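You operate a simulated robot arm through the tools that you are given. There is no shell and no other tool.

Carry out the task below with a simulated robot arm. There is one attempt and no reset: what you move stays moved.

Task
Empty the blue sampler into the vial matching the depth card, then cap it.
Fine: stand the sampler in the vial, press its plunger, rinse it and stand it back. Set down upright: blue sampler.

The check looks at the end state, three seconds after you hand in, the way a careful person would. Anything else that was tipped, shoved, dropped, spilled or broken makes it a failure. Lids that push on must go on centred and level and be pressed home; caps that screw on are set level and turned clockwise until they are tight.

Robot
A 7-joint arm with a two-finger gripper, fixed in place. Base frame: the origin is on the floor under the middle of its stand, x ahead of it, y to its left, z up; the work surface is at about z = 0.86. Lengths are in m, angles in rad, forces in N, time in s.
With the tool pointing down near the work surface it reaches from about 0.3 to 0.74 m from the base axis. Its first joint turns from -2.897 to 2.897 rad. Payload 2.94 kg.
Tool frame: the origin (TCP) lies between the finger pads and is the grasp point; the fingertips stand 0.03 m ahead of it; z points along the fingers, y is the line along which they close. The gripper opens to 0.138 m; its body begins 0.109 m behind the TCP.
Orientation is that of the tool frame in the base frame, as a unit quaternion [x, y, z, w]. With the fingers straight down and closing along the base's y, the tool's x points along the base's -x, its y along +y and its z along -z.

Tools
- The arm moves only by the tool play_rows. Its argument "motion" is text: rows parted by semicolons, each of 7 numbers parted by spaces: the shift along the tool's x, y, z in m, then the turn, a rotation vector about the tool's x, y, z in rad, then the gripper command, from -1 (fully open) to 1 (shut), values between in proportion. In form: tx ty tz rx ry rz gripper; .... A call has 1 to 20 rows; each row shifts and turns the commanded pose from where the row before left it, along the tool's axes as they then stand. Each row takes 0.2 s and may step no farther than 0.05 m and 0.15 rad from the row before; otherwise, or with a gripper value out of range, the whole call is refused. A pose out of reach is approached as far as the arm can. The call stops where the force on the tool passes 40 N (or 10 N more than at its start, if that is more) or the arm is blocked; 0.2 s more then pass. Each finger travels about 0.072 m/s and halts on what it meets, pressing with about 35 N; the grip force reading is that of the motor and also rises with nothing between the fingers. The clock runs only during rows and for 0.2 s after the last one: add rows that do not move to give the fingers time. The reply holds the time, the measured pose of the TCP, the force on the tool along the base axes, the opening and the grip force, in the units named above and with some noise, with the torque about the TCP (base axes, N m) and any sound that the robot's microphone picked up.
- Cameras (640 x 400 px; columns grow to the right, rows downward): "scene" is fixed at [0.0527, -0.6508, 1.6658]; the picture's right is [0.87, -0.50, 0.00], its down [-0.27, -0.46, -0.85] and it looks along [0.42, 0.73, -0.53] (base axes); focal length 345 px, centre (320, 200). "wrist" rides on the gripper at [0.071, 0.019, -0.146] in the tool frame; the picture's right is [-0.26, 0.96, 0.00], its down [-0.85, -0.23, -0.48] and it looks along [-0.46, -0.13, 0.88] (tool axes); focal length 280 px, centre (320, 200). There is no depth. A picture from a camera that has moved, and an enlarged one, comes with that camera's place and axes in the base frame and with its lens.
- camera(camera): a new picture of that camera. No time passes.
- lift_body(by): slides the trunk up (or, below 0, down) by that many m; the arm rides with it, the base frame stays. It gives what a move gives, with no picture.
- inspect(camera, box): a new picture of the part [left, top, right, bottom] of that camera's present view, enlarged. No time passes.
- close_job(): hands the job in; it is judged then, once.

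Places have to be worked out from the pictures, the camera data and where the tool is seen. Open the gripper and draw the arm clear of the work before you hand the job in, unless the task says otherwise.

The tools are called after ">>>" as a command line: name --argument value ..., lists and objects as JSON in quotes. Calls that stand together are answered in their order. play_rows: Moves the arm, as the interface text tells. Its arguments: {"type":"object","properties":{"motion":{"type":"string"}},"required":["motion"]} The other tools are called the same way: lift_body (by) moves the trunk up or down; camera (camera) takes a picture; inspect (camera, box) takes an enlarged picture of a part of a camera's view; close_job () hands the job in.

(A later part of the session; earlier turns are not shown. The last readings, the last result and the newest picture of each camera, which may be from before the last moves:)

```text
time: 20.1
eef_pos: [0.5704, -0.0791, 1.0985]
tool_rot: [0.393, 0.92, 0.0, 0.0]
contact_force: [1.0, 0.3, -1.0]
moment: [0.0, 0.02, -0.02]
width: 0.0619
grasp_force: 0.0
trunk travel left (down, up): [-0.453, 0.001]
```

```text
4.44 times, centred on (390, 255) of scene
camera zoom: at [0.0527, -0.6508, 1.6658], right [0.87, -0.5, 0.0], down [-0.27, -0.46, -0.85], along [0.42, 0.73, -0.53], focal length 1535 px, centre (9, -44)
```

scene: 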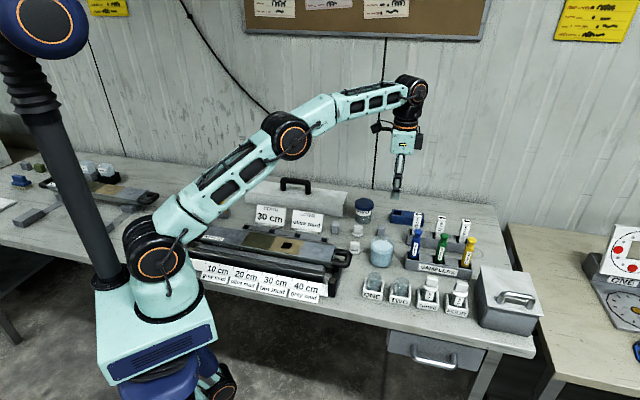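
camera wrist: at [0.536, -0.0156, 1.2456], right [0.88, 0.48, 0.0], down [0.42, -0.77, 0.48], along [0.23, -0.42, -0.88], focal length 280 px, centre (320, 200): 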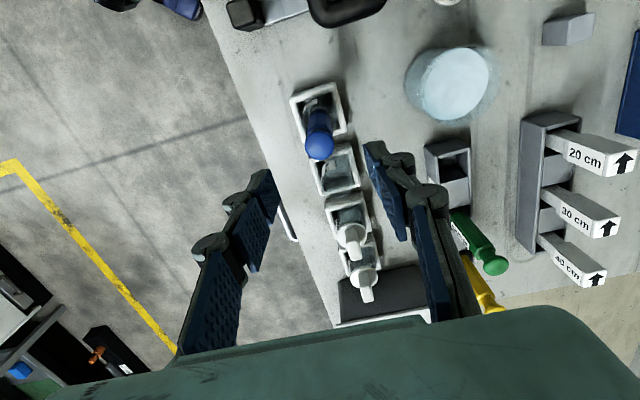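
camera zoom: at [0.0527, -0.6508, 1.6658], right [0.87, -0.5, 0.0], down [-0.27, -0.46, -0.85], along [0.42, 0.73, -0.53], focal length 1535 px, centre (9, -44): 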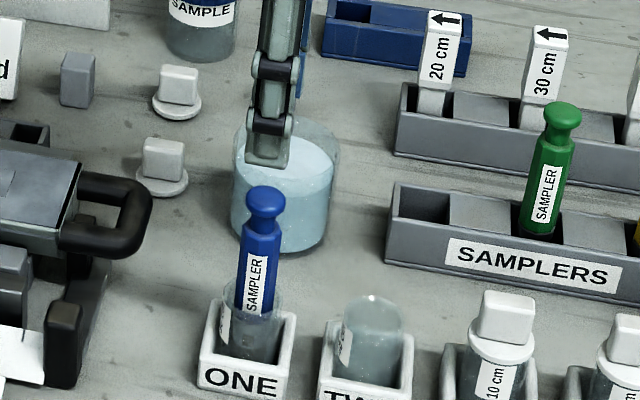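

The sampler stands upright in vial ONE. Zooming in to locate its plunger head precisely.

>>> inspect --camera "wrist" --box '[260, 70, 420, 170]'

>>> inspect --camera "scene" --box '[365, 235, 415, 285]'

```text
4.00 times, centred on (340, 120) of wrist
camera zoom: at [0.536, -0.0156, 1.2456], right [0.88, 0.48, 0.0], down [0.42, -0.77, 0.48], along [0.23, -0.42, -0.88], focal length 1122 px, centre (240, 520)
```

zoom: 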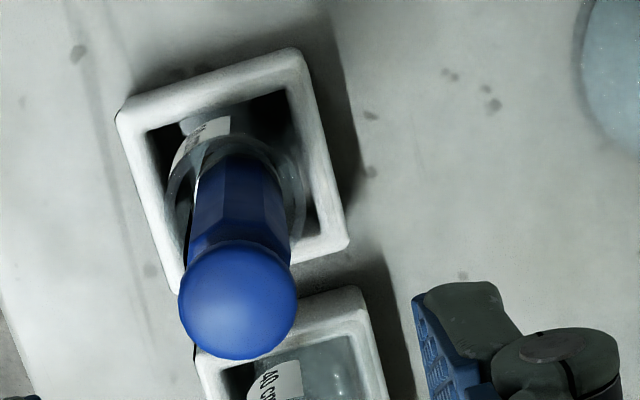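

```text
8.00 times, centred on (390, 260) of scene
camera zoom: at [0.0527, -0.6508, 1.6658], right [0.87, -0.5, 0.0], down [-0.27, -0.46, -0.85], along [0.42, 0.73, -0.53], focal length 2763 px, centre (-240, -280)
```

zoom: 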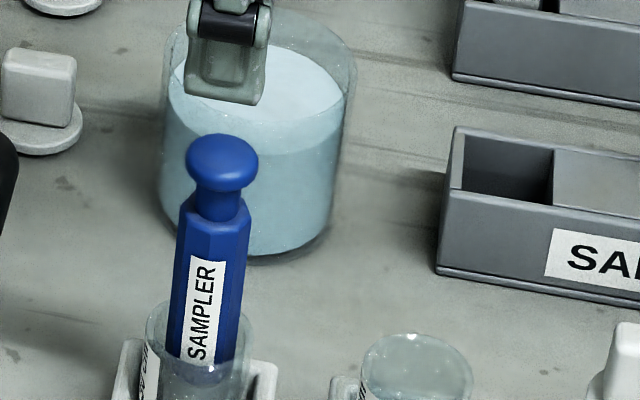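

The head is centred at about (0.572, -0.082), top near z=1.018. I'll close the fingers and come down just above it.

>>> play_rows --motion "0 0 0 0 0 0 1; 0 0 0 0 0 0 1; 0 0 0 0 0 0 1; -0.0014 -0.0004 0.018 0 0 0 1; -0.0014 -0.0004 0.018 0 0 0 1; 0 0 0 0 0 0 1"

>>> camera --camera "wrist"

>>> inspect --camera "scene" --box '[365, 225, 415, 275]'

```text
time: 21.5
eef_pos: [0.5709, -0.085, 1.0642]
tool_rot: [0.392, 0.92, 0.0, 0.001]
contact_force: [-1.1, 0.1, 0.7]
moment: [0.0, 0.0, 0.03]
width: 0.0001
grasp_force: 28.1
trunk travel left (down, up): [-0.453, 0.001]
```

```text
taken
camera wrist: at [0.5371, -0.0187, 1.2097], right [0.88, 0.48, 0.0], down [0.42, -0.77, 0.48], along [0.23, -0.42, -0.88], focal length 280 px, centre (320, 200)
```

wrist: 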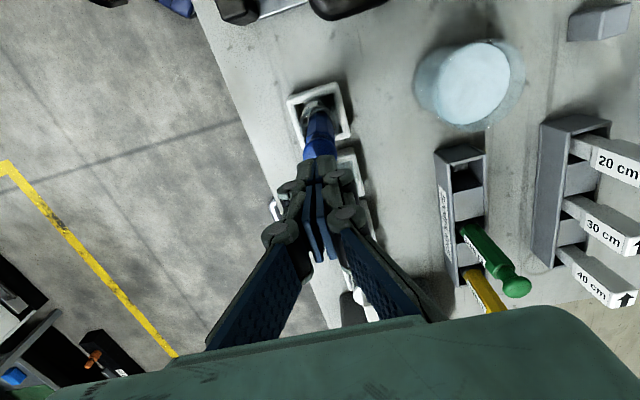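

```text
8.00 times, centred on (390, 250) of scene
camera zoom: at [0.0527, -0.6508, 1.6658], right [0.87, -0.5, 0.0], down [-0.27, -0.46, -0.85], along [0.42, 0.73, -0.53], focal length 2763 px, centre (-240, -200)
```

zoom: 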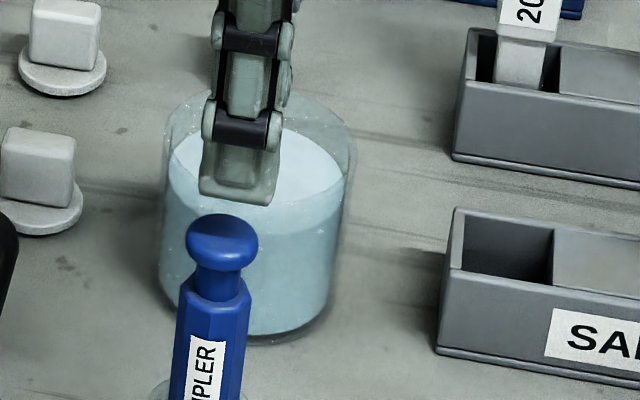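

Tips are about 2 mm off toward +t; I'll correct that and descend slowly to touch the head.

>>> play_rows --motion "0.002 0 0.004 0 0 0 1; 0 0 0.003 0 0 0 1; 0 0 0.003 0 0 0 1; 0 0 0.002 0 0 0 1; 0 0 0.001 0 0 0 1; 0 0 0 0 0 0 1"

>>> inspect --camera "scene" --box '[365, 225, 415, 275]'

```text
time: 22.9
eef_pos: [0.5702, -0.0817, 1.0493]
tool_rot: [0.392, 0.92, -0.001, 0.0]
contact_force: [-0.9, -0.2, -0.6]
moment: [0.03, 0.04, -0.01]
width: 0.0
grasp_force: 28.6
trunk travel left (down, up): [-0.453, 0.001]
```

```text
8.00 times, centred on (390, 250) of scene
camera zoom: at [0.0527, -0.6508, 1.6658], right [0.87, -0.5, 0.0], down [-0.27, -0.46, -0.85], along [0.42, 0.73, -0.53], focal length 2763 px, centre (-240, -200)
```

zoom: 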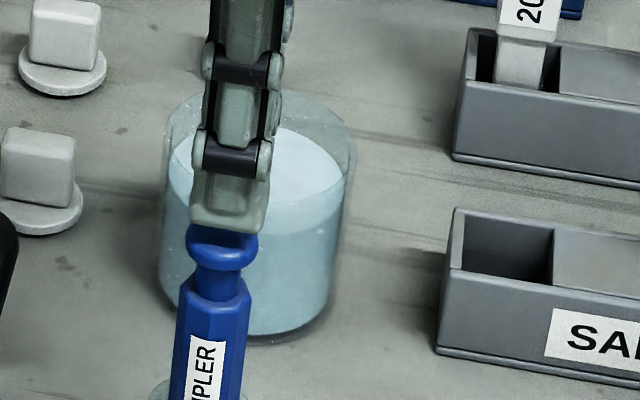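

The tips are right above the head. Pressing down in 2 mm steps now.

>>> play_rows --motion "0 0 0.002 0 0 0 1; 0 0 0.002 0 0 0 1; 0 0 0.002 0 0 0 1; 0 0 0 0 0 0 1"

>>> inspect --camera "scene" --box '[365, 225, 415, 275]'

```text
time: 23.9
eef_pos: [0.5703, -0.083, 1.0431]
tool_rot: [0.393, 0.92, 0.0, 0.0]
contact_force: [0.5, 0.5, 0.5]
moment: [-0.03, -0.01, 0.0]
width: 0.0
grasp_force: 28.2
trunk travel left (down, up): [-0.453, 0.001]
```

```text
8.00 times, centred on (390, 250) of scene
camera zoom: at [0.0527, -0.6508, 1.6658], right [0.87, -0.5, 0.0], down [-0.27, -0.46, -0.85], along [0.42, 0.73, -0.53], focal length 2763 px, centre (-240, -200)
```

zoom: 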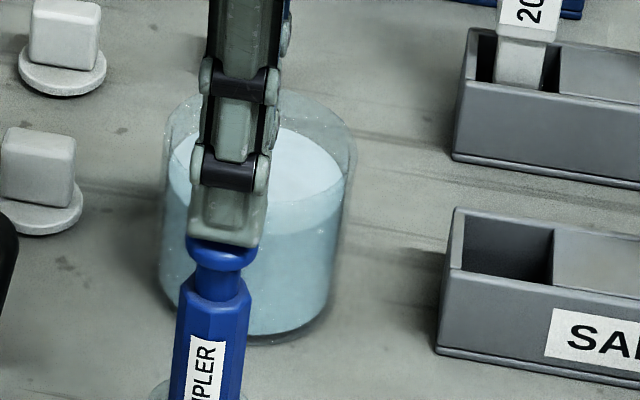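

No contact yet at tip z≈1.013. Continuing in small steps.

>>> play_rows --motion "0 0 0.002 0 0 0 1; 0 0 0.002 0 0 0 1; 0 0 0 0 0 0 1"

>>> inspect --camera "scene" --box '[365, 225, 415, 275]'

```text
time: 24.7
eef_pos: [0.5707, -0.0821, 1.0399]
tool_rot: [0.393, 0.92, 0.0, 0.0]
contact_force: [0.0, 0.7, 2.4]
moment: [0.0, 0.0, 0.03]
width: 0.0061
grasp_force: 28.4
trunk travel left (down, up): [-0.453, 0.001]
```

```text
8.00 times, centred on (390, 250) of scene
camera zoom: at [0.0527, -0.6508, 1.6658], right [0.87, -0.5, 0.0], down [-0.27, -0.46, -0.85], along [0.42, 0.73, -0.53], focal length 2763 px, centre (-240, -200)
```

zoom: 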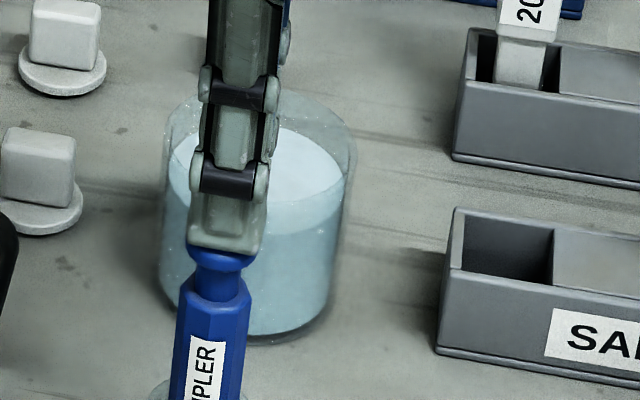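

The fingers were pried open a little (width 0.006), so the domed head may be wedging between the tips. I'll look closely before pressing further.

>>> inspect --camera "wrist" --box '[240, 110, 400, 210]'

>>> camera --camera "wrist"

```text
4.00 times, centred on (320, 160) of wrist
camera zoom: at [0.5354, -0.0169, 1.1866], right [0.88, 0.48, 0.0], down [0.42, -0.77, 0.48], along [0.23, -0.42, -0.88], focal length 1122 px, centre (320, 360)
```

zoom: 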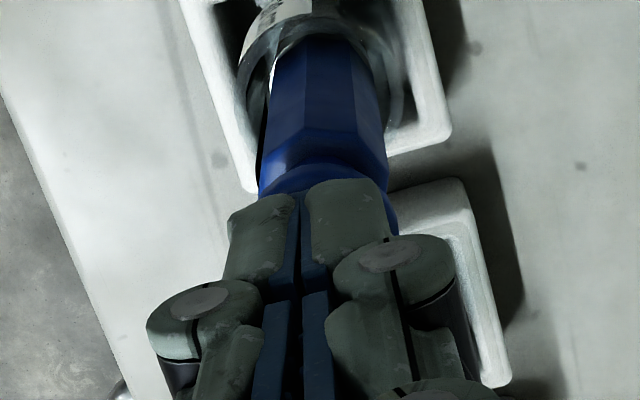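

```text
taken
camera wrist: at [0.5354, -0.0169, 1.1866], right [0.88, 0.48, 0.0], down [0.42, -0.77, 0.48], along [0.23, -0.42, -0.88], focal length 280 px, centre (320, 200)
```

wrist: 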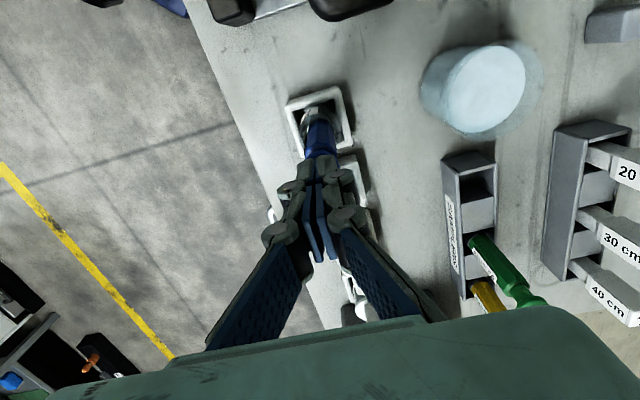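

The domed head is parting the fingertips rather than being pressed. I'll back off, shift about 6 mm sideways so a single fingertip sits on the dome's apex, and check.

>>> play_rows --motion "0 0 -0.005 0 0 0 1; 0 0 -0.005 0 0 0 1; 0 -0.0055 0 0 0 0 1; 0 0 0 0 0 0 1; 0 0 0 0 0 0 1"

>>> inspect --camera "wrist" --box '[240, 110, 400, 210]'

>>> inspect --camera "scene" --box '[365, 235, 415, 285]'

```text
time: 25.9
eef_pos: [0.5665, -0.0856, 1.0505]
tool_rot: [0.392, 0.92, 0.0, 0.0]
contact_force: [-0.1, -0.1, -0.7]
moment: [0.0, 0.0, -0.02]
width: 0.0001
grasp_force: 28.6
trunk travel left (down, up): [-0.453, 0.001]
```

```text
4.00 times, centred on (320, 160) of wrist
camera zoom: at [0.5318, -0.0205, 1.1967], right [0.88, 0.48, 0.0], down [0.42, -0.77, 0.48], along [0.23, -0.42, -0.88], focal length 1122 px, centre (320, 360)
```

zoom: 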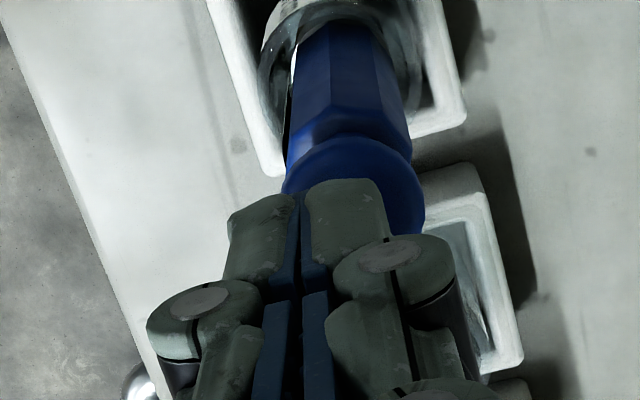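

```text
8.00 times, centred on (390, 260) of scene
camera zoom: at [0.0527, -0.6508, 1.6658], right [0.87, -0.5, 0.0], down [-0.27, -0.46, -0.85], along [0.42, 0.73, -0.53], focal length 2763 px, centre (-240, -280)
```

zoom: 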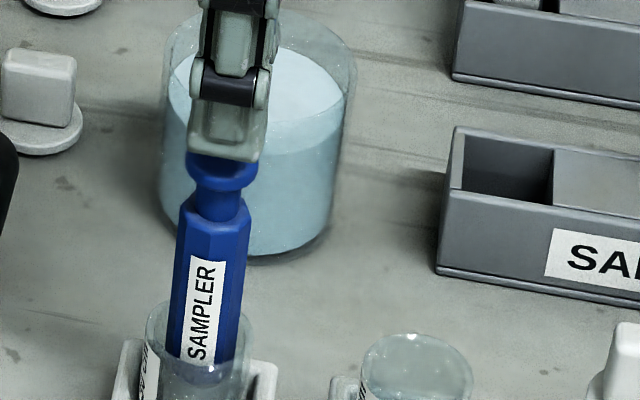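

The right-hand fingertip is now centred over the head. Pressing down slowly with it.

>>> play_rows --motion "0 0 0.004 0 0 0 1; 0 0 0.003 0 0 0 1; 0 0 0.002 0 0 0 1; 0 0 0.002 0 0 0 1; 0 0 0 0 0 0 1"

>>> inspect --camera "scene" --box '[365, 235, 415, 285]'

```text
time: 27.1
eef_pos: [0.5658, -0.0864, 1.0397]
tool_rot: [0.392, 0.92, -0.001, 0.001]
contact_force: [-0.9, -0.1, 6.6]
moment: [0.03, -0.03, 0.01]
width: 0.0063
grasp_force: 28.1
trunk travel left (down, up): [-0.453, 0.001]
```

```text
8.00 times, centred on (390, 260) of scene
camera zoom: at [0.0527, -0.6508, 1.6658], right [0.87, -0.5, 0.0], down [-0.27, -0.46, -0.85], along [0.42, 0.73, -0.53], focal length 2763 px, centre (-240, -280)
```

zoom: 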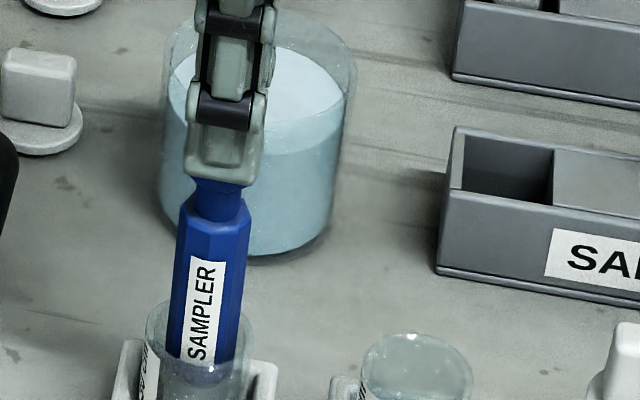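

Force has risen to 6.6 N with the finger on the head; the plunger has not visibly moved. I'll keep pressing in small steps.

>>> play_rows --motion "0 0 0.002 0 0 0 1; 0 0 0.002 0 0 0 1; 0 0 0 0 0 0 1"

>>> inspect --camera "scene" --box '[365, 235, 415, 285]'

>>> inspect --camera "wrist" --box '[240, 110, 400, 210]'

```text
time: 27.9
eef_pos: [0.5664, -0.0855, 1.0362]
tool_rot: [0.393, 0.92, 0.0, 0.002]
contact_force: [0.2, -0.4, 8.8]
moment: [0.0, 0.01, 0.0]
width: 0.0059
grasp_force: 28.4
trunk travel left (down, up): [-0.453, 0.001]
```

```text
8.00 times, centred on (390, 260) of scene
camera zoom: at [0.0527, -0.6508, 1.6658], right [0.87, -0.5, 0.0], down [-0.27, -0.46, -0.85], along [0.42, 0.73, -0.53], focal length 2763 px, centre (-240, -280)
```

zoom: 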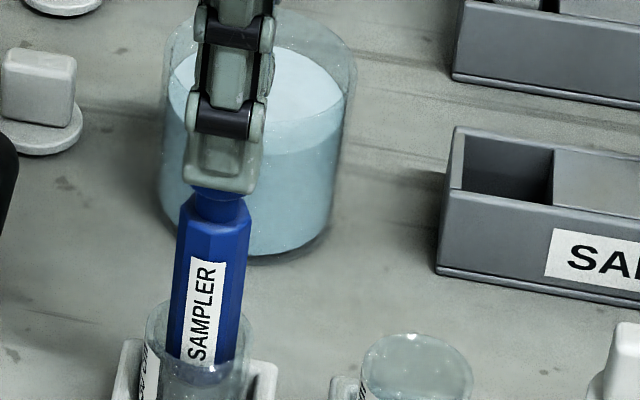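

```text
4.00 times, centred on (320, 160) of wrist
camera zoom: at [0.531, -0.0207, 1.1824], right [0.88, 0.48, 0.0], down [0.42, -0.77, 0.48], along [0.23, -0.42, -0.88], focal length 1122 px, centre (320, 360)
```

zoom: 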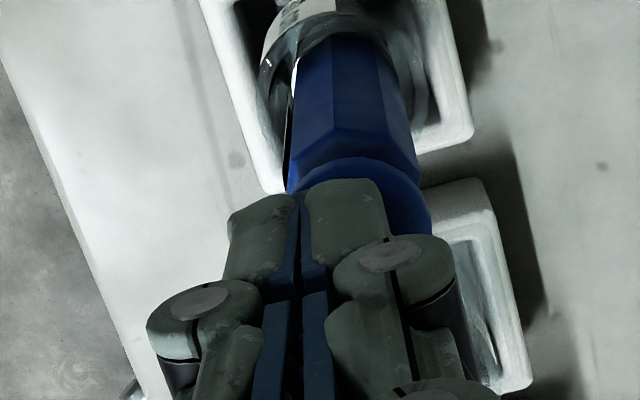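

The plunger is moving: force climbs like a spring (8.8 N) and the visible neck is getting shorter. Continuing to full travel.

>>> play_rows --motion "0 0 0.002 0 0 0 1; 0 0 0.002 0 0 0 1; 0 0 0.001 0 0 0 1; 0 0 0 0 0 0 1"

>>> inspect --camera "scene" --box '[365, 235, 415, 285]'

>>> inspect --camera "wrist" --box '[240, 70, 400, 170]'

```text
time: 28.9
eef_pos: [0.5648, -0.0853, 1.032]
tool_rot: [0.392, 0.92, 0.001, 0.001]
contact_force: [-1.4, 0.0, 13.1]
moment: [0.02, -0.01, -0.02]
width: 0.0061
grasp_force: 28.5
trunk travel left (down, up): [-0.453, 0.001]
```

```text
8.00 times, centred on (390, 260) of scene
camera zoom: at [0.0527, -0.6508, 1.6658], right [0.87, -0.5, 0.0], down [-0.27, -0.46, -0.85], along [0.42, 0.73, -0.53], focal length 2763 px, centre (-240, -280)
```

zoom: 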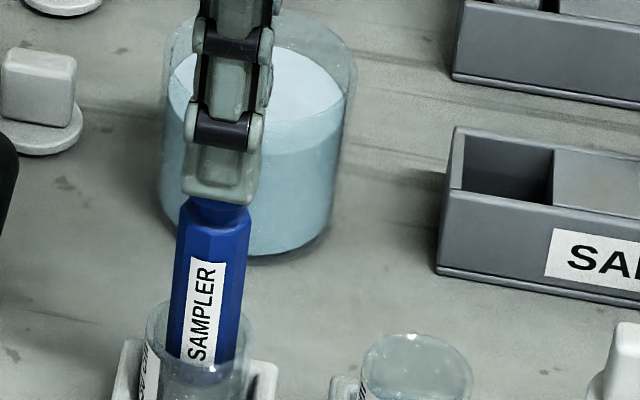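

```text
4.00 times, centred on (320, 120) of wrist
camera zoom: at [0.5308, -0.0208, 1.1777], right [0.88, 0.48, 0.0], down [0.42, -0.77, 0.48], along [0.23, -0.42, -0.88], focal length 1122 px, centre (320, 520)
```

zoom: 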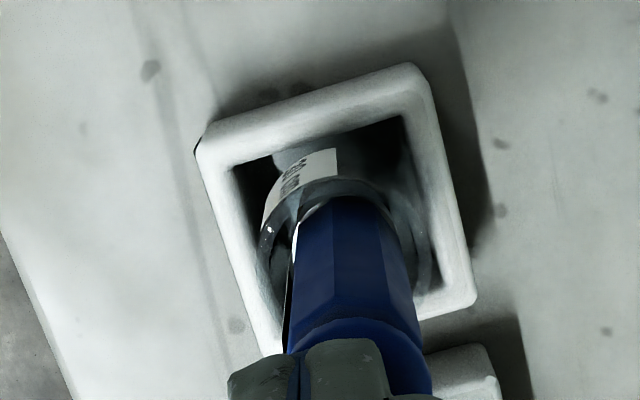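

13 N now and the neck is mostly gone. Pressing a bit further toward the stop.

>>> play_rows --motion "0 0 0.002 0 0 0 1; 0 0 0.001 0 0 0 1; 0 0 0 0 0 0 1"

>>> inspect --camera "scene" --box '[365, 235, 415, 285]'

```text
time: 29.7
eef_pos: [0.5661, -0.0865, 1.0285]
tool_rot: [0.392, 0.92, 0.0, 0.001]
contact_force: [-0.4, -0.1, 13.7]
moment: [-0.01, -0.03, -0.01]
width: 0.006
grasp_force: 28.5
trunk travel left (down, up): [-0.453, 0.001]
```

```text
8.00 times, centred on (390, 260) of scene
camera zoom: at [0.0527, -0.6508, 1.6658], right [0.87, -0.5, 0.0], down [-0.27, -0.46, -0.85], along [0.42, 0.73, -0.53], focal length 2763 px, centre (-240, -280)
```

zoom: 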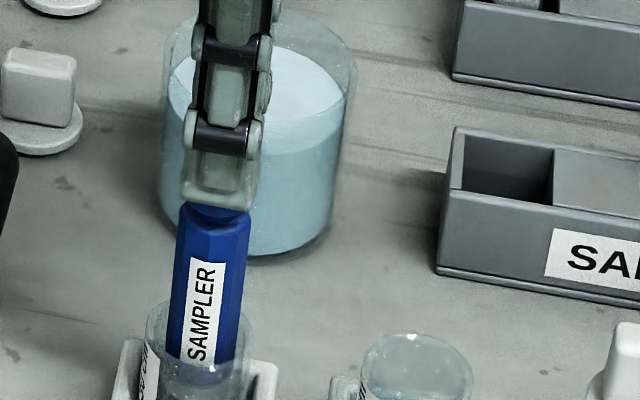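

Nearly fully in. I'll press another couple of millimetres to find the hard stop.

>>> play_rows --motion "0 0 0.002 0 0 0 1; 0 0 0.001 0 0 0 1; 0 0 0 0 0 0 1"

>>> inspect --camera "scene" --box '[365, 235, 415, 285]'

```text
time: 30.5
eef_pos: [0.5652, -0.0848, 1.0265]
tool_rot: [0.392, 0.92, 0.0, 0.0]
contact_force: [-1.5, -0.1, 14.5]
moment: [0.03, 0.01, 0.0]
width: 0.006
grasp_force: 28.5
trunk travel left (down, up): [-0.453, 0.001]
```

```text
8.00 times, centred on (390, 260) of scene
camera zoom: at [0.0527, -0.6508, 1.6658], right [0.87, -0.5, 0.0], down [-0.27, -0.46, -0.85], along [0.42, 0.73, -0.53], focal length 2763 px, centre (-240, -280)
```

zoom: 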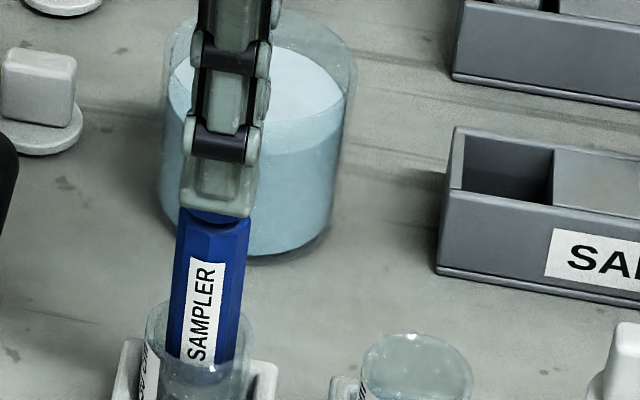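

Still moving with spring-like force. A few more millimetres.

>>> play_rows --motion "0 0 0.002 0 0 0 1; 0 0 0.002 0 0 0 1; 0 0 0 0 0 0 1"

>>> inspect --camera "scene" --box '[365, 235, 415, 285]'

>>> inspect --camera "wrist" --box '[240, 70, 400, 170]'

```text
time: 31.3
eef_pos: [0.5639, -0.0865, 1.0247]
tool_rot: [0.392, 0.92, 0.001, 0.004]
contact_force: [-0.6, 0.4, 37.8]
moment: [0.11, 0.01, -0.03]
width: 0.006
grasp_force: 29.1
trunk travel left (down, up): [-0.453, 0.001]
```

```text
8.00 times, centred on (390, 260) of scene
camera zoom: at [0.0527, -0.6508, 1.6658], right [0.87, -0.5, 0.0], down [-0.27, -0.46, -0.85], along [0.42, 0.73, -0.53], focal length 2763 px, centre (-240, -280)
```

zoom: 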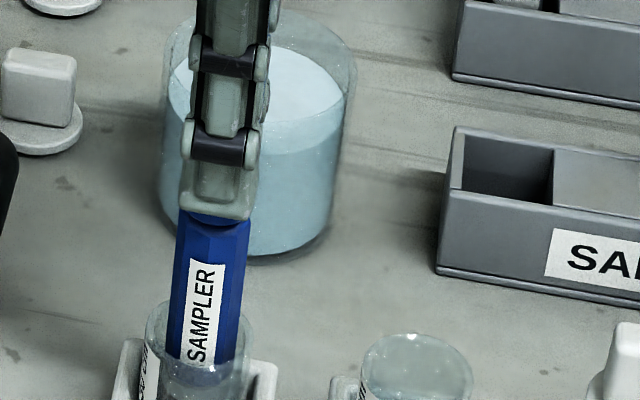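

```text
4.00 times, centred on (320, 120) of wrist
camera zoom: at [0.5292, -0.0209, 1.1706], right [0.88, 0.48, 0.01], down [0.42, -0.77, 0.48], along [0.23, -0.42, -0.88], focal length 1122 px, centre (320, 520)
```

zoom: 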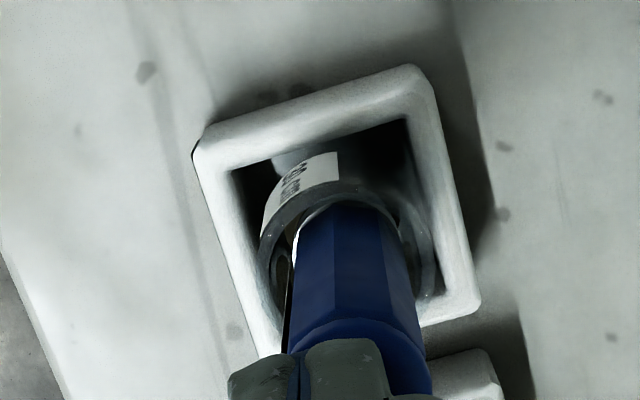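

The force jumped to 38 N, so the plunger hit its stop. I'll hold briefly, then ease off slowly and rise clear.

>>> play_rows --motion "0 0 -0.001 0 0 0 1; 0 0 -0.001 0 0 0 1; 0 0 -0.004 0 0 0 1; 0 0 -0.004 0 0 0 1; 0 0 -0.004 0 0 0 1; 0 0 -0.004 0 0 0 1; 0 0 -0.01 0 0 0 1; 0 0 -0.02 0 0 0 1; 0 0 -0.02 0 0 0 1; 0 0 0 0 0 0 1"

>>> inspect --camera "scene" --box '[360, 225, 430, 305]'

>>> inspect --camera "wrist" --box '[240, 70, 400, 170]'

```text
time: 33.5
eef_pos: [0.5667, -0.0861, 1.0882]
tool_rot: [0.392, 0.92, 0.0, 0.0]
contact_force: [-0.1, -0.7, -0.5]
moment: [0.01, -0.03, 0.02]
width: 0.0
grasp_force: 28.3
trunk travel left (down, up): [-0.453, 0.001]
```

```text
5.00 times, centred on (395, 265) of scene
camera zoom: at [0.0527, -0.6508, 1.6658], right [0.87, -0.5, 0.0], down [-0.27, -0.46, -0.85], along [0.42, 0.73, -0.53], focal length 1727 px, centre (-55, -125)
```

zoom: 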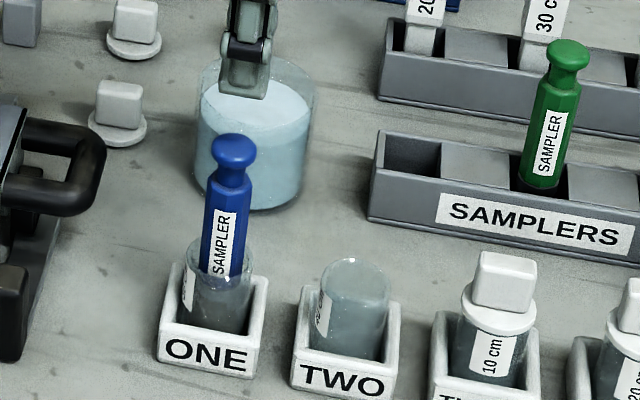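

```text
4.00 times, centred on (320, 120) of wrist
camera zoom: at [0.5322, -0.0211, 1.2343], right [0.88, 0.48, 0.0], down [0.42, -0.77, 0.48], along [0.23, -0.42, -0.88], focal length 1122 px, centre (320, 520)
```

zoom: 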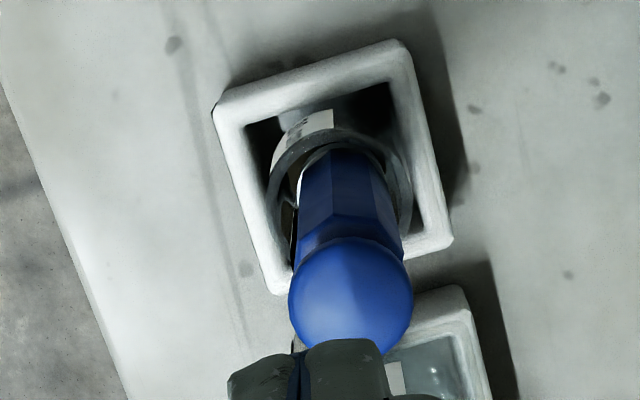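

The plunger sprang back and the sampler still stands in the vial. I'll rise slightly, open the fingers, re-centre, and tilt the tool again for the regrasp.

>>> play_rows --motion "0 0 -0.014 0 0 0 1; 0.0013 0.0063 0 0 0 0 0.5; 0 0 0 0 0 0 0.1; 0 0 0 0 0 0 0.1; 0 0 0 0 -0.1 0 0.1; 0 0 0 0 -0.1 0 0.1; 0 0 0 0 -0.1 0 0.1; 0 0 0 0 0 0 0.1"

>>> camera --camera "wrist"

```text
time: 35.3
eef_pos: [0.5705, -0.0806, 1.1028]
tool_rot: [0.388, 0.909, -0.06, 0.138]
contact_force: [0.6, -0.5, 0.1]
moment: [0.03, -0.03, 0.01]
width: 0.0624
grasp_force: 0.0
trunk travel left (down, up): [-0.453, 0.001]
```

```text
taken
camera wrist: at [0.5078, 0.0132, 1.2211], right [0.87, 0.49, 0.08], down [0.3, -0.64, 0.71], along [0.39, -0.59, -0.7], focal length 280 px, centre (320, 200)
```

wrist: 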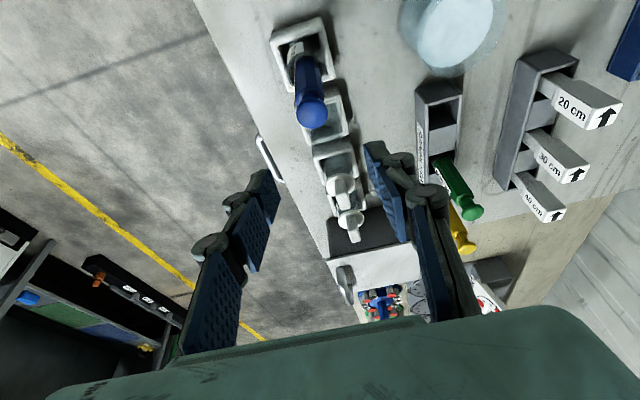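

The lateral position matches the release pose exactly. Descending straight down to the same grasp height, then closing.

>>> play_rows --motion "0.0078 0 0.0252 0 0 0 0.1; 0.0078 0 0.0252 0 0 0 0.1; 0.0078 0 0.0252 0 0 0 0.1; 0.0078 0 0.0252 0 0 0 0.1; 0.0078 0 0.0252 0 0 0 0.1; 0 0 0 0 0 0 0.1; 0 0 0 0 0 0 0.1"

>>> camera --camera "wrist"

>>> inspect --camera "scene" --box '[360, 225, 430, 305]'

```text
time: 36.9
eef_pos: [0.5695, -0.0809, 0.9702]
tool_rot: [0.387, 0.91, -0.059, 0.138]
contact_force: [-0.4, 0.1, 0.3]
moment: [0.01, 0.0, 0.01]
width: 0.0622
grasp_force: 0.0
trunk travel left (down, up): [-0.453, 0.001]
```

```text
taken
camera wrist: at [0.5077, 0.014, 1.0896], right [0.87, 0.49, 0.08], down [0.3, -0.64, 0.71], along [0.39, -0.59, -0.7], focal length 280 px, centre (320, 200)
```

wrist: 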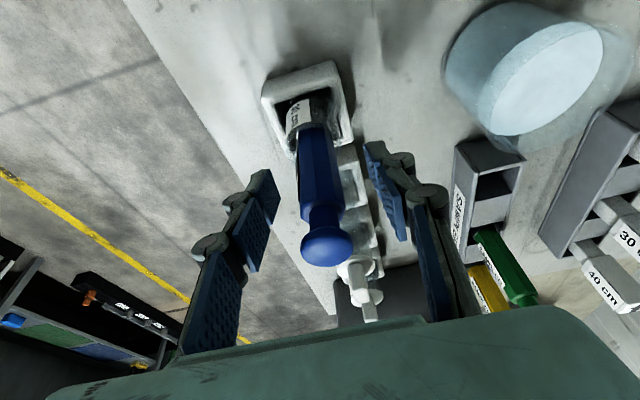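

```text
5.00 times, centred on (395, 265) of scene
camera zoom: at [0.0527, -0.6508, 1.6658], right [0.87, -0.5, 0.0], down [-0.27, -0.46, -0.85], along [0.42, 0.73, -0.53], focal length 1727 px, centre (-55, -125)
```

zoom: 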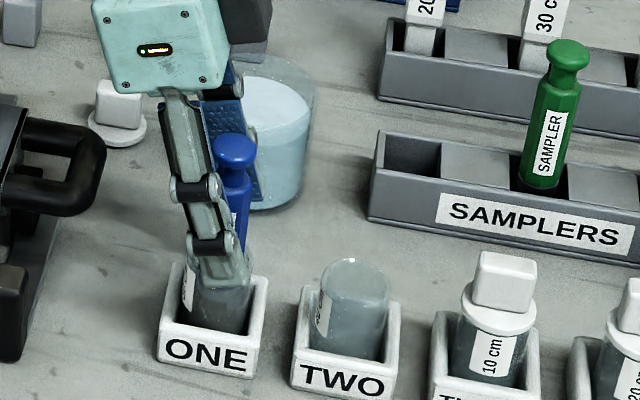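

Identical to the earlier pose. Closing on the sampler and lifting it out straight up.

>>> play_rows --motion "0 0 0 0 0 0 1; 0 0 0 0 0 0 1; 0 0 0 0 0 0 1; 0 0 0 0 0 0 1; -0.003 0 -0.0096 0 0 0 1; -0.0059 0 -0.0191 0 0 0 1; -0.0059 0 -0.0191 0 0 0 1; -0.0059 0 -0.0191 0 0 0 1; -0.0059 0 -0.0191 0 0 0 1; 0 0 0 0 0 0 1"

>>> camera --camera "wrist"

>>> inspect --camera "scene" --box '[360, 215, 430, 305]'

>>> inspect --camera "wrist" --box '[240, 40, 400, 140]'

```text
time: 39.1
eef_pos: [0.5694, -0.0813, 1.0603]
tool_rot: [0.388, 0.909, -0.059, 0.138]
contact_force: [0.7, 0.6, -0.2]
moment: [-0.02, -0.05, -0.04]
width: 0.0231
grasp_force: 35.0
trunk travel left (down, up): [-0.453, 0.001]
```

```text
taken
camera wrist: at [0.5078, 0.0133, 1.1792], right [0.87, 0.49, 0.08], down [0.3, -0.64, 0.71], along [0.39, -0.59, -0.7], focal length 280 px, centre (320, 200)
```

wrist: 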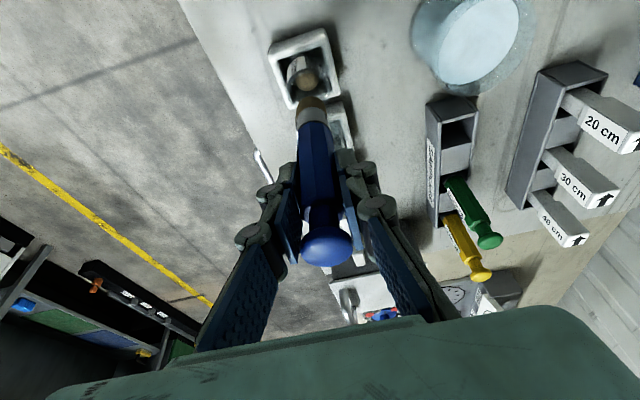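

```text
4.44 times, centred on (395, 260) of scene
camera zoom: at [0.0527, -0.6508, 1.6658], right [0.87, -0.5, 0.0], down [-0.27, -0.46, -0.85], along [0.42, 0.73, -0.53], focal length 1535 px, centre (-13, -67)
```

zoom: 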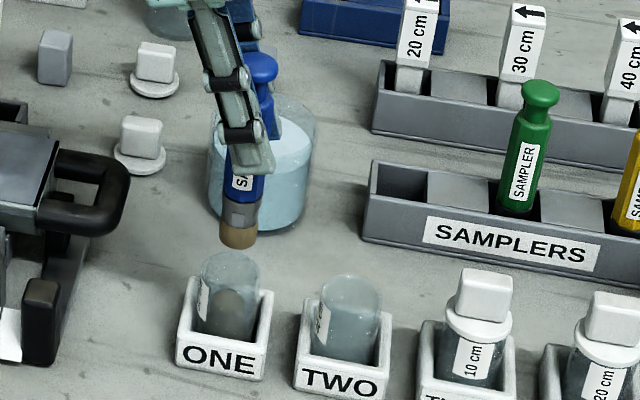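

```text
4.00 times, centred on (320, 90) of wrist
camera zoom: at [0.5078, 0.0133, 1.1792], right [0.87, 0.49, 0.08], down [0.3, -0.64, 0.71], along [0.39, -0.59, -0.7], focal length 1122 px, centre (320, 640)
```

zoom: 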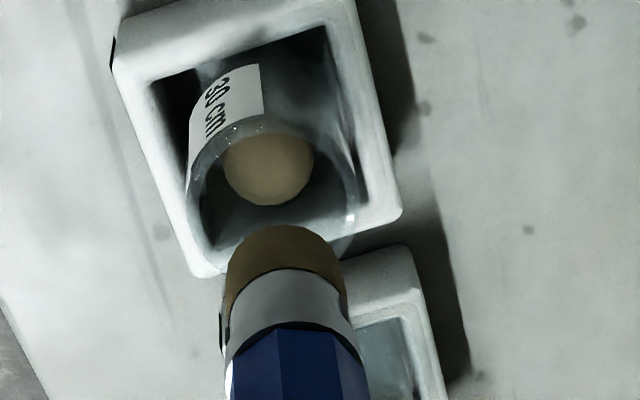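

The mud plug now sits in the 30 cm vial and the sampler is out, nozzle still stained. Next I'll carry it level along the closing axis to above the beaker (centre about (0.678, 0.025)).

>>> play_rows --motion "0.0003 0.0304 -0.0001 0 0 0 1; 0.0003 0.0304 -0.0001 0 0 0 1; 0.0003 0.0304 -0.0001 0 0 0 1; 0.0003 0.0304 -0.0001 0 0 0 1; 0.0003 0.0304 -0.0001 0 0 0 1; 0 0 0 0 0 0 1"

>>> camera --camera "wrist"

>>> inspect --camera "scene" --box '[340, 200, 430, 280]'

>>> inspect --camera "wrist" --box '[220, 20, 420, 150]'

```text
time: 40.5
eef_pos: [0.6796, 0.0262, 1.0603]
tool_rot: [0.389, 0.909, -0.06, 0.138]
contact_force: [-0.2, 0.1, -0.5]
moment: [-0.02, 0.0, 0.0]
width: 0.0232
grasp_force: 35.1
trunk travel left (down, up): [-0.453, 0.001]
```

```text
taken
camera wrist: at [0.6177, 0.1198, 1.1795], right [0.87, 0.49, 0.08], down [0.3, -0.64, 0.71], along [0.39, -0.59, -0.7], focal length 280 px, centre (320, 200)
```

wrist: 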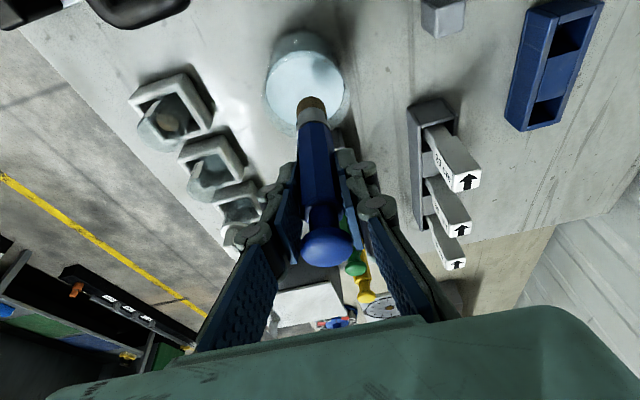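

```text
5.00 times, centred on (385, 240) of scene
camera zoom: at [0.0527, -0.6508, 1.6658], right [0.87, -0.5, 0.0], down [-0.27, -0.46, -0.85], along [0.42, 0.73, -0.53], focal length 1727 px, centre (-5, 0)
```

zoom: 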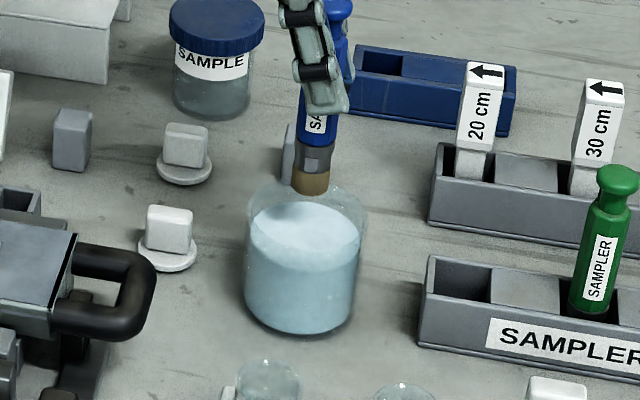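

```text
3.08 times, centred on (320, 85) of wrist
camera zoom: at [0.6177, 0.1198, 1.1795], right [0.87, 0.49, 0.08], down [0.3, -0.64, 0.71], along [0.39, -0.59, -0.7], focal length 863 px, centre (320, 554)
```

zoom: 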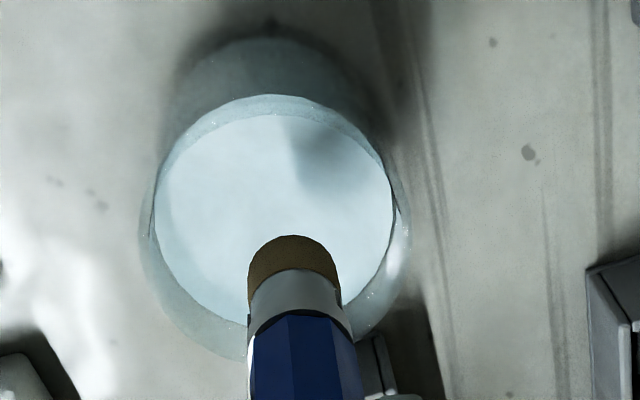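

The sampler is centred over the beaker in both views. Lowering the nozzle into the water to TCP z≈0.982 and holding.

>>> play_rows --motion "0.0058 0 0.0186 0 0 0 1; 0.0058 0 0.0186 0 0 0 1; 0.0058 0 0.0186 0 0 0 1; 0.0056 0 0.0186 0 0 0 1; 0 0 0 0 0 0 1; 0 0 0 0 0 0 1; 0 0 0 0 0 0 1"

>>> inspect --camera "scene" --box '[340, 200, 430, 280]'

>>> inspect --camera "wrist" --box '[220, 20, 420, 150]'

```text
time: 42.1
eef_pos: [0.6787, 0.0255, 0.9829]
tool_rot: [0.388, 0.909, -0.059, 0.138]
contact_force: [0.0, -0.2, -0.7]
moment: [0.01, -0.01, -0.02]
width: 0.0234
grasp_force: 35.3
trunk travel left (down, up): [-0.453, 0.001]
```

```text
5.00 times, centred on (385, 240) of scene
camera zoom: at [0.0527, -0.6508, 1.6658], right [0.87, -0.5, 0.0], down [-0.27, -0.46, -0.85], along [0.42, 0.73, -0.53], focal length 1727 px, centre (-5, 0)
```

zoom: 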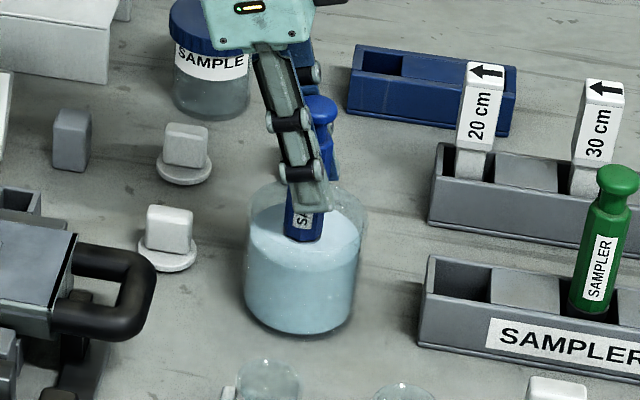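

```text
3.08 times, centred on (320, 85) of wrist
camera zoom: at [0.6162, 0.1198, 1.1016], right [0.87, 0.49, 0.08], down [0.3, -0.64, 0.71], along [0.39, -0.59, -0.7], focal length 863 px, centre (320, 554)
```

zoom: 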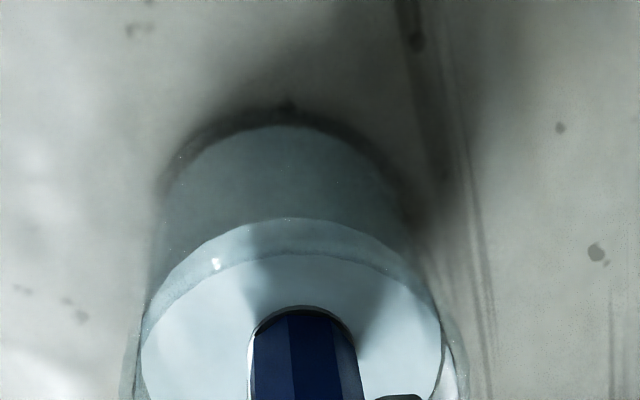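

The nozzle is fully submerged. I'll swirl it gently in a 1 cm circle twice, then lift straight up.

>>> play_rows --motion "0 0.01 0 0 0 0 1; 0.0096 -0.01 -0.003 0 0 0 1; -0.0096 -0.01 0.003 0 0 0 1; -0.0096 0.01 0.003 0 0 0 1; 0.0096 0.01 -0.003 0 0 0 1; 0.0096 -0.01 -0.003 0 0 0 1; -0.0096 -0.01 0.003 0 0 0 1; -0.0096 0.01 0.003 0 0 0 1; 0.0096 0 -0.003 0 0 0 1; 0 0 0 0 0 0 1; 0 0 0 0 0 0 1"

>>> play_rows --motion "-0.0058 0 -0.0186 0 0 0 1; -0.0058 0 -0.0186 0 0 0 1; -0.0058 0 -0.0186 0 0 0 1; -0.0058 0 -0.0186 0 0 0 1; 0 0 0 0 0 0 1"

>>> inspect --camera "scene" --box '[340, 200, 430, 280]'

>>> inspect --camera "wrist" --box '[220, 20, 420, 150]'

```text
time: 44.5
eef_pos: [0.6785, 0.0252, 0.9824]
tool_rot: [0.387, 0.91, -0.058, 0.138]
contact_force: [0.2, 0.3, 0.0]
moment: [-0.03, -0.03, 0.04]
width: 0.0232
grasp_force: 35.2
trunk travel left (down, up): [-0.453, 0.001]
```

```text
time: 45.7
eef_pos: [0.6786, 0.0248, 1.0614]
tool_rot: [0.388, 0.91, -0.059, 0.138]
contact_force: [0.6, 1.0, -0.6]
moment: [0.03, 0.03, -0.01]
width: 0.0232
grasp_force: 34.6
trunk travel left (down, up): [-0.453, 0.001]
```

```text
5.00 times, centred on (385, 240) of scene
camera zoom: at [0.0527, -0.6508, 1.6658], right [0.87, -0.5, 0.0], down [-0.27, -0.46, -0.85], along [0.42, 0.73, -0.53], focal length 1727 px, centre (-5, 0)
```

zoom: 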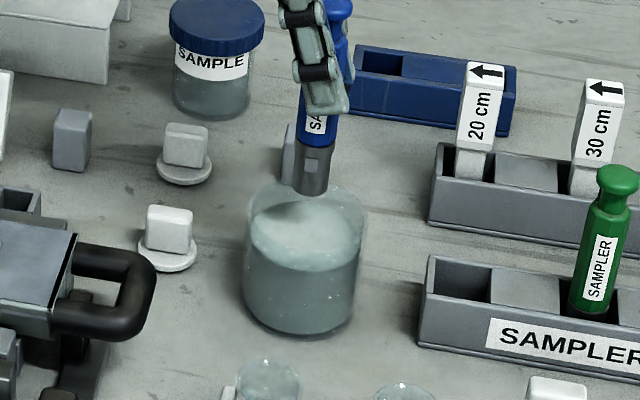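

```text
3.08 times, centred on (320, 85) of wrist
camera zoom: at [0.617, 0.1192, 1.1798], right [0.87, 0.49, 0.08], down [0.3, -0.64, 0.71], along [0.39, -0.59, -0.7], focal length 863 px, centre (320, 554)
```

zoom: 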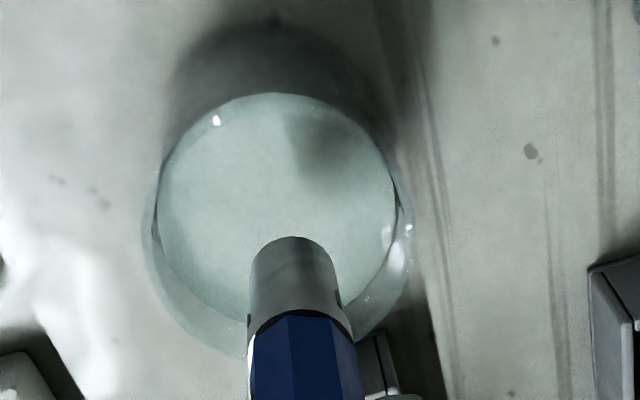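

The nozzle is clean and the water turned murky, so the rinse worked. Now I'll carry the sampler back over its rack slot.

>>> play_rows --motion "-0.0257 0.0001 0.008 0 0 0 1; -0.0257 0.0001 0.008 0 0 0 1; -0.0257 0.0001 0.008 0 0 0 1; -0.0257 0 0.0078 0 0 0 1; 0 0 0 0 0 0 1"

>>> camera --camera "wrist"

>>> inspect --camera "wrist" --box '[220, 20, 420, 150]'

>>> inspect --camera "scene" --box '[385, 200, 475, 280]'

```text
time: 46.9
eef_pos: [0.7547, -0.0499, 1.0609]
tool_rot: [0.388, 0.91, -0.059, 0.137]
contact_force: [0.1, 0.8, -0.4]
moment: [-0.05, 0.04, 0.0]
width: 0.0232
grasp_force: 35.2
trunk travel left (down, up): [-0.453, 0.001]
```

```text
taken
camera wrist: at [0.692, 0.0425, 1.1797], right [0.87, 0.49, 0.08], down [0.3, -0.64, 0.71], along [0.39, -0.59, -0.7], focal length 280 px, centre (320, 200)
```

wrist: 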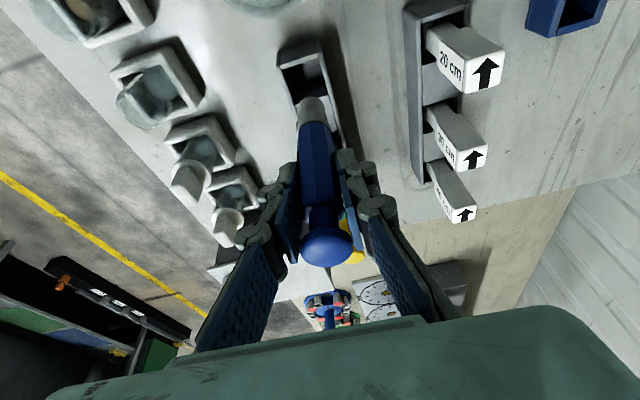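

```text
3.08 times, centred on (320, 85) of wrist
camera zoom: at [0.692, 0.0425, 1.1797], right [0.87, 0.49, 0.08], down [0.3, -0.64, 0.71], along [0.39, -0.59, -0.7], focal length 863 px, centre (320, 554)
```

zoom: 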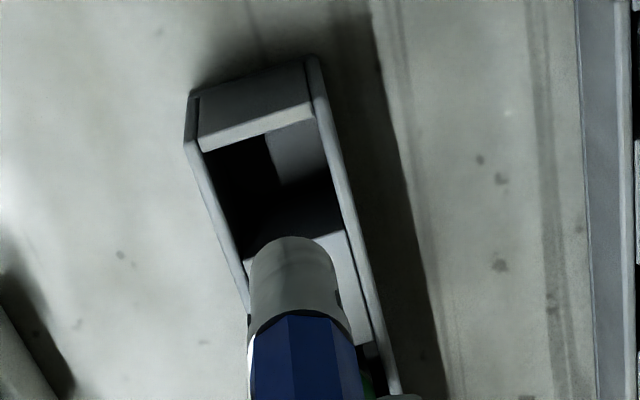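

```text
5.00 times, centred on (430, 240) of scene
camera zoom: at [0.0527, -0.6508, 1.6658], right [0.87, -0.5, 0.0], down [-0.27, -0.46, -0.85], along [0.42, 0.73, -0.53], focal length 1727 px, centre (-230, 0)
```

zoom: 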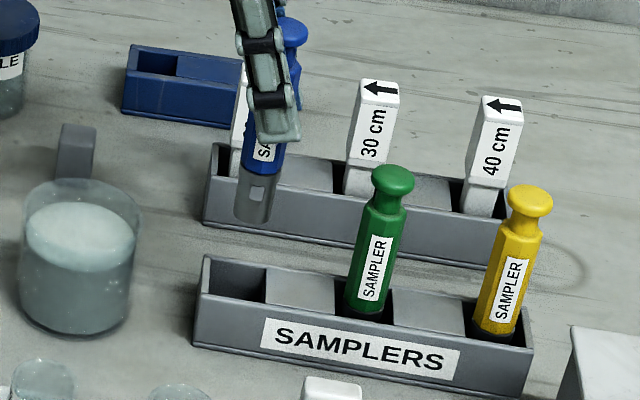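

The sampler is at its original lateral location within 1 mm. I'll lower it until the tip is just above the rack and check alignment with the slot.

>>> play_rows --motion "0.0058 -0.0007 0.0163 0 0 0 1; 0.005 0 0.0163 0 0 0 1; 0 0 0 0 0 0 1"

>>> inspect --camera "wrist" --box '[220, 20, 420, 150]'

>>> inspect --camera "scene" --box '[395, 230, 445, 280]'

```text
time: 47.7
eef_pos: [0.7536, -0.0517, 1.0264]
tool_rot: [0.388, 0.909, -0.059, 0.137]
contact_force: [-0.7, -0.1, -0.5]
moment: [-0.02, 0.0, 0.02]
width: 0.0232
grasp_force: 35.0
trunk travel left (down, up): [-0.453, 0.001]
```

```text
3.08 times, centred on (320, 85) of wrist
camera zoom: at [0.6907, 0.0424, 1.1449], right [0.87, 0.49, 0.08], down [0.3, -0.64, 0.71], along [0.39, -0.59, -0.7], focal length 863 px, centre (320, 554)
```

zoom: 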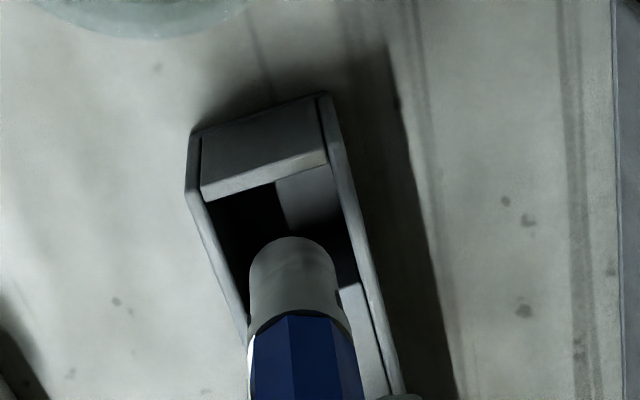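

```text
8.00 times, centred on (420, 255) of scene
camera zoom: at [0.0527, -0.6508, 1.6658], right [0.87, -0.5, 0.0], down [-0.27, -0.46, -0.85], along [0.42, 0.73, -0.53], focal length 2763 px, centre (-480, -240)
```

zoom: 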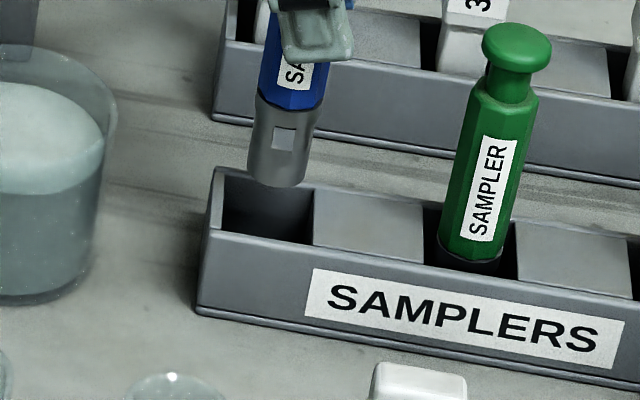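

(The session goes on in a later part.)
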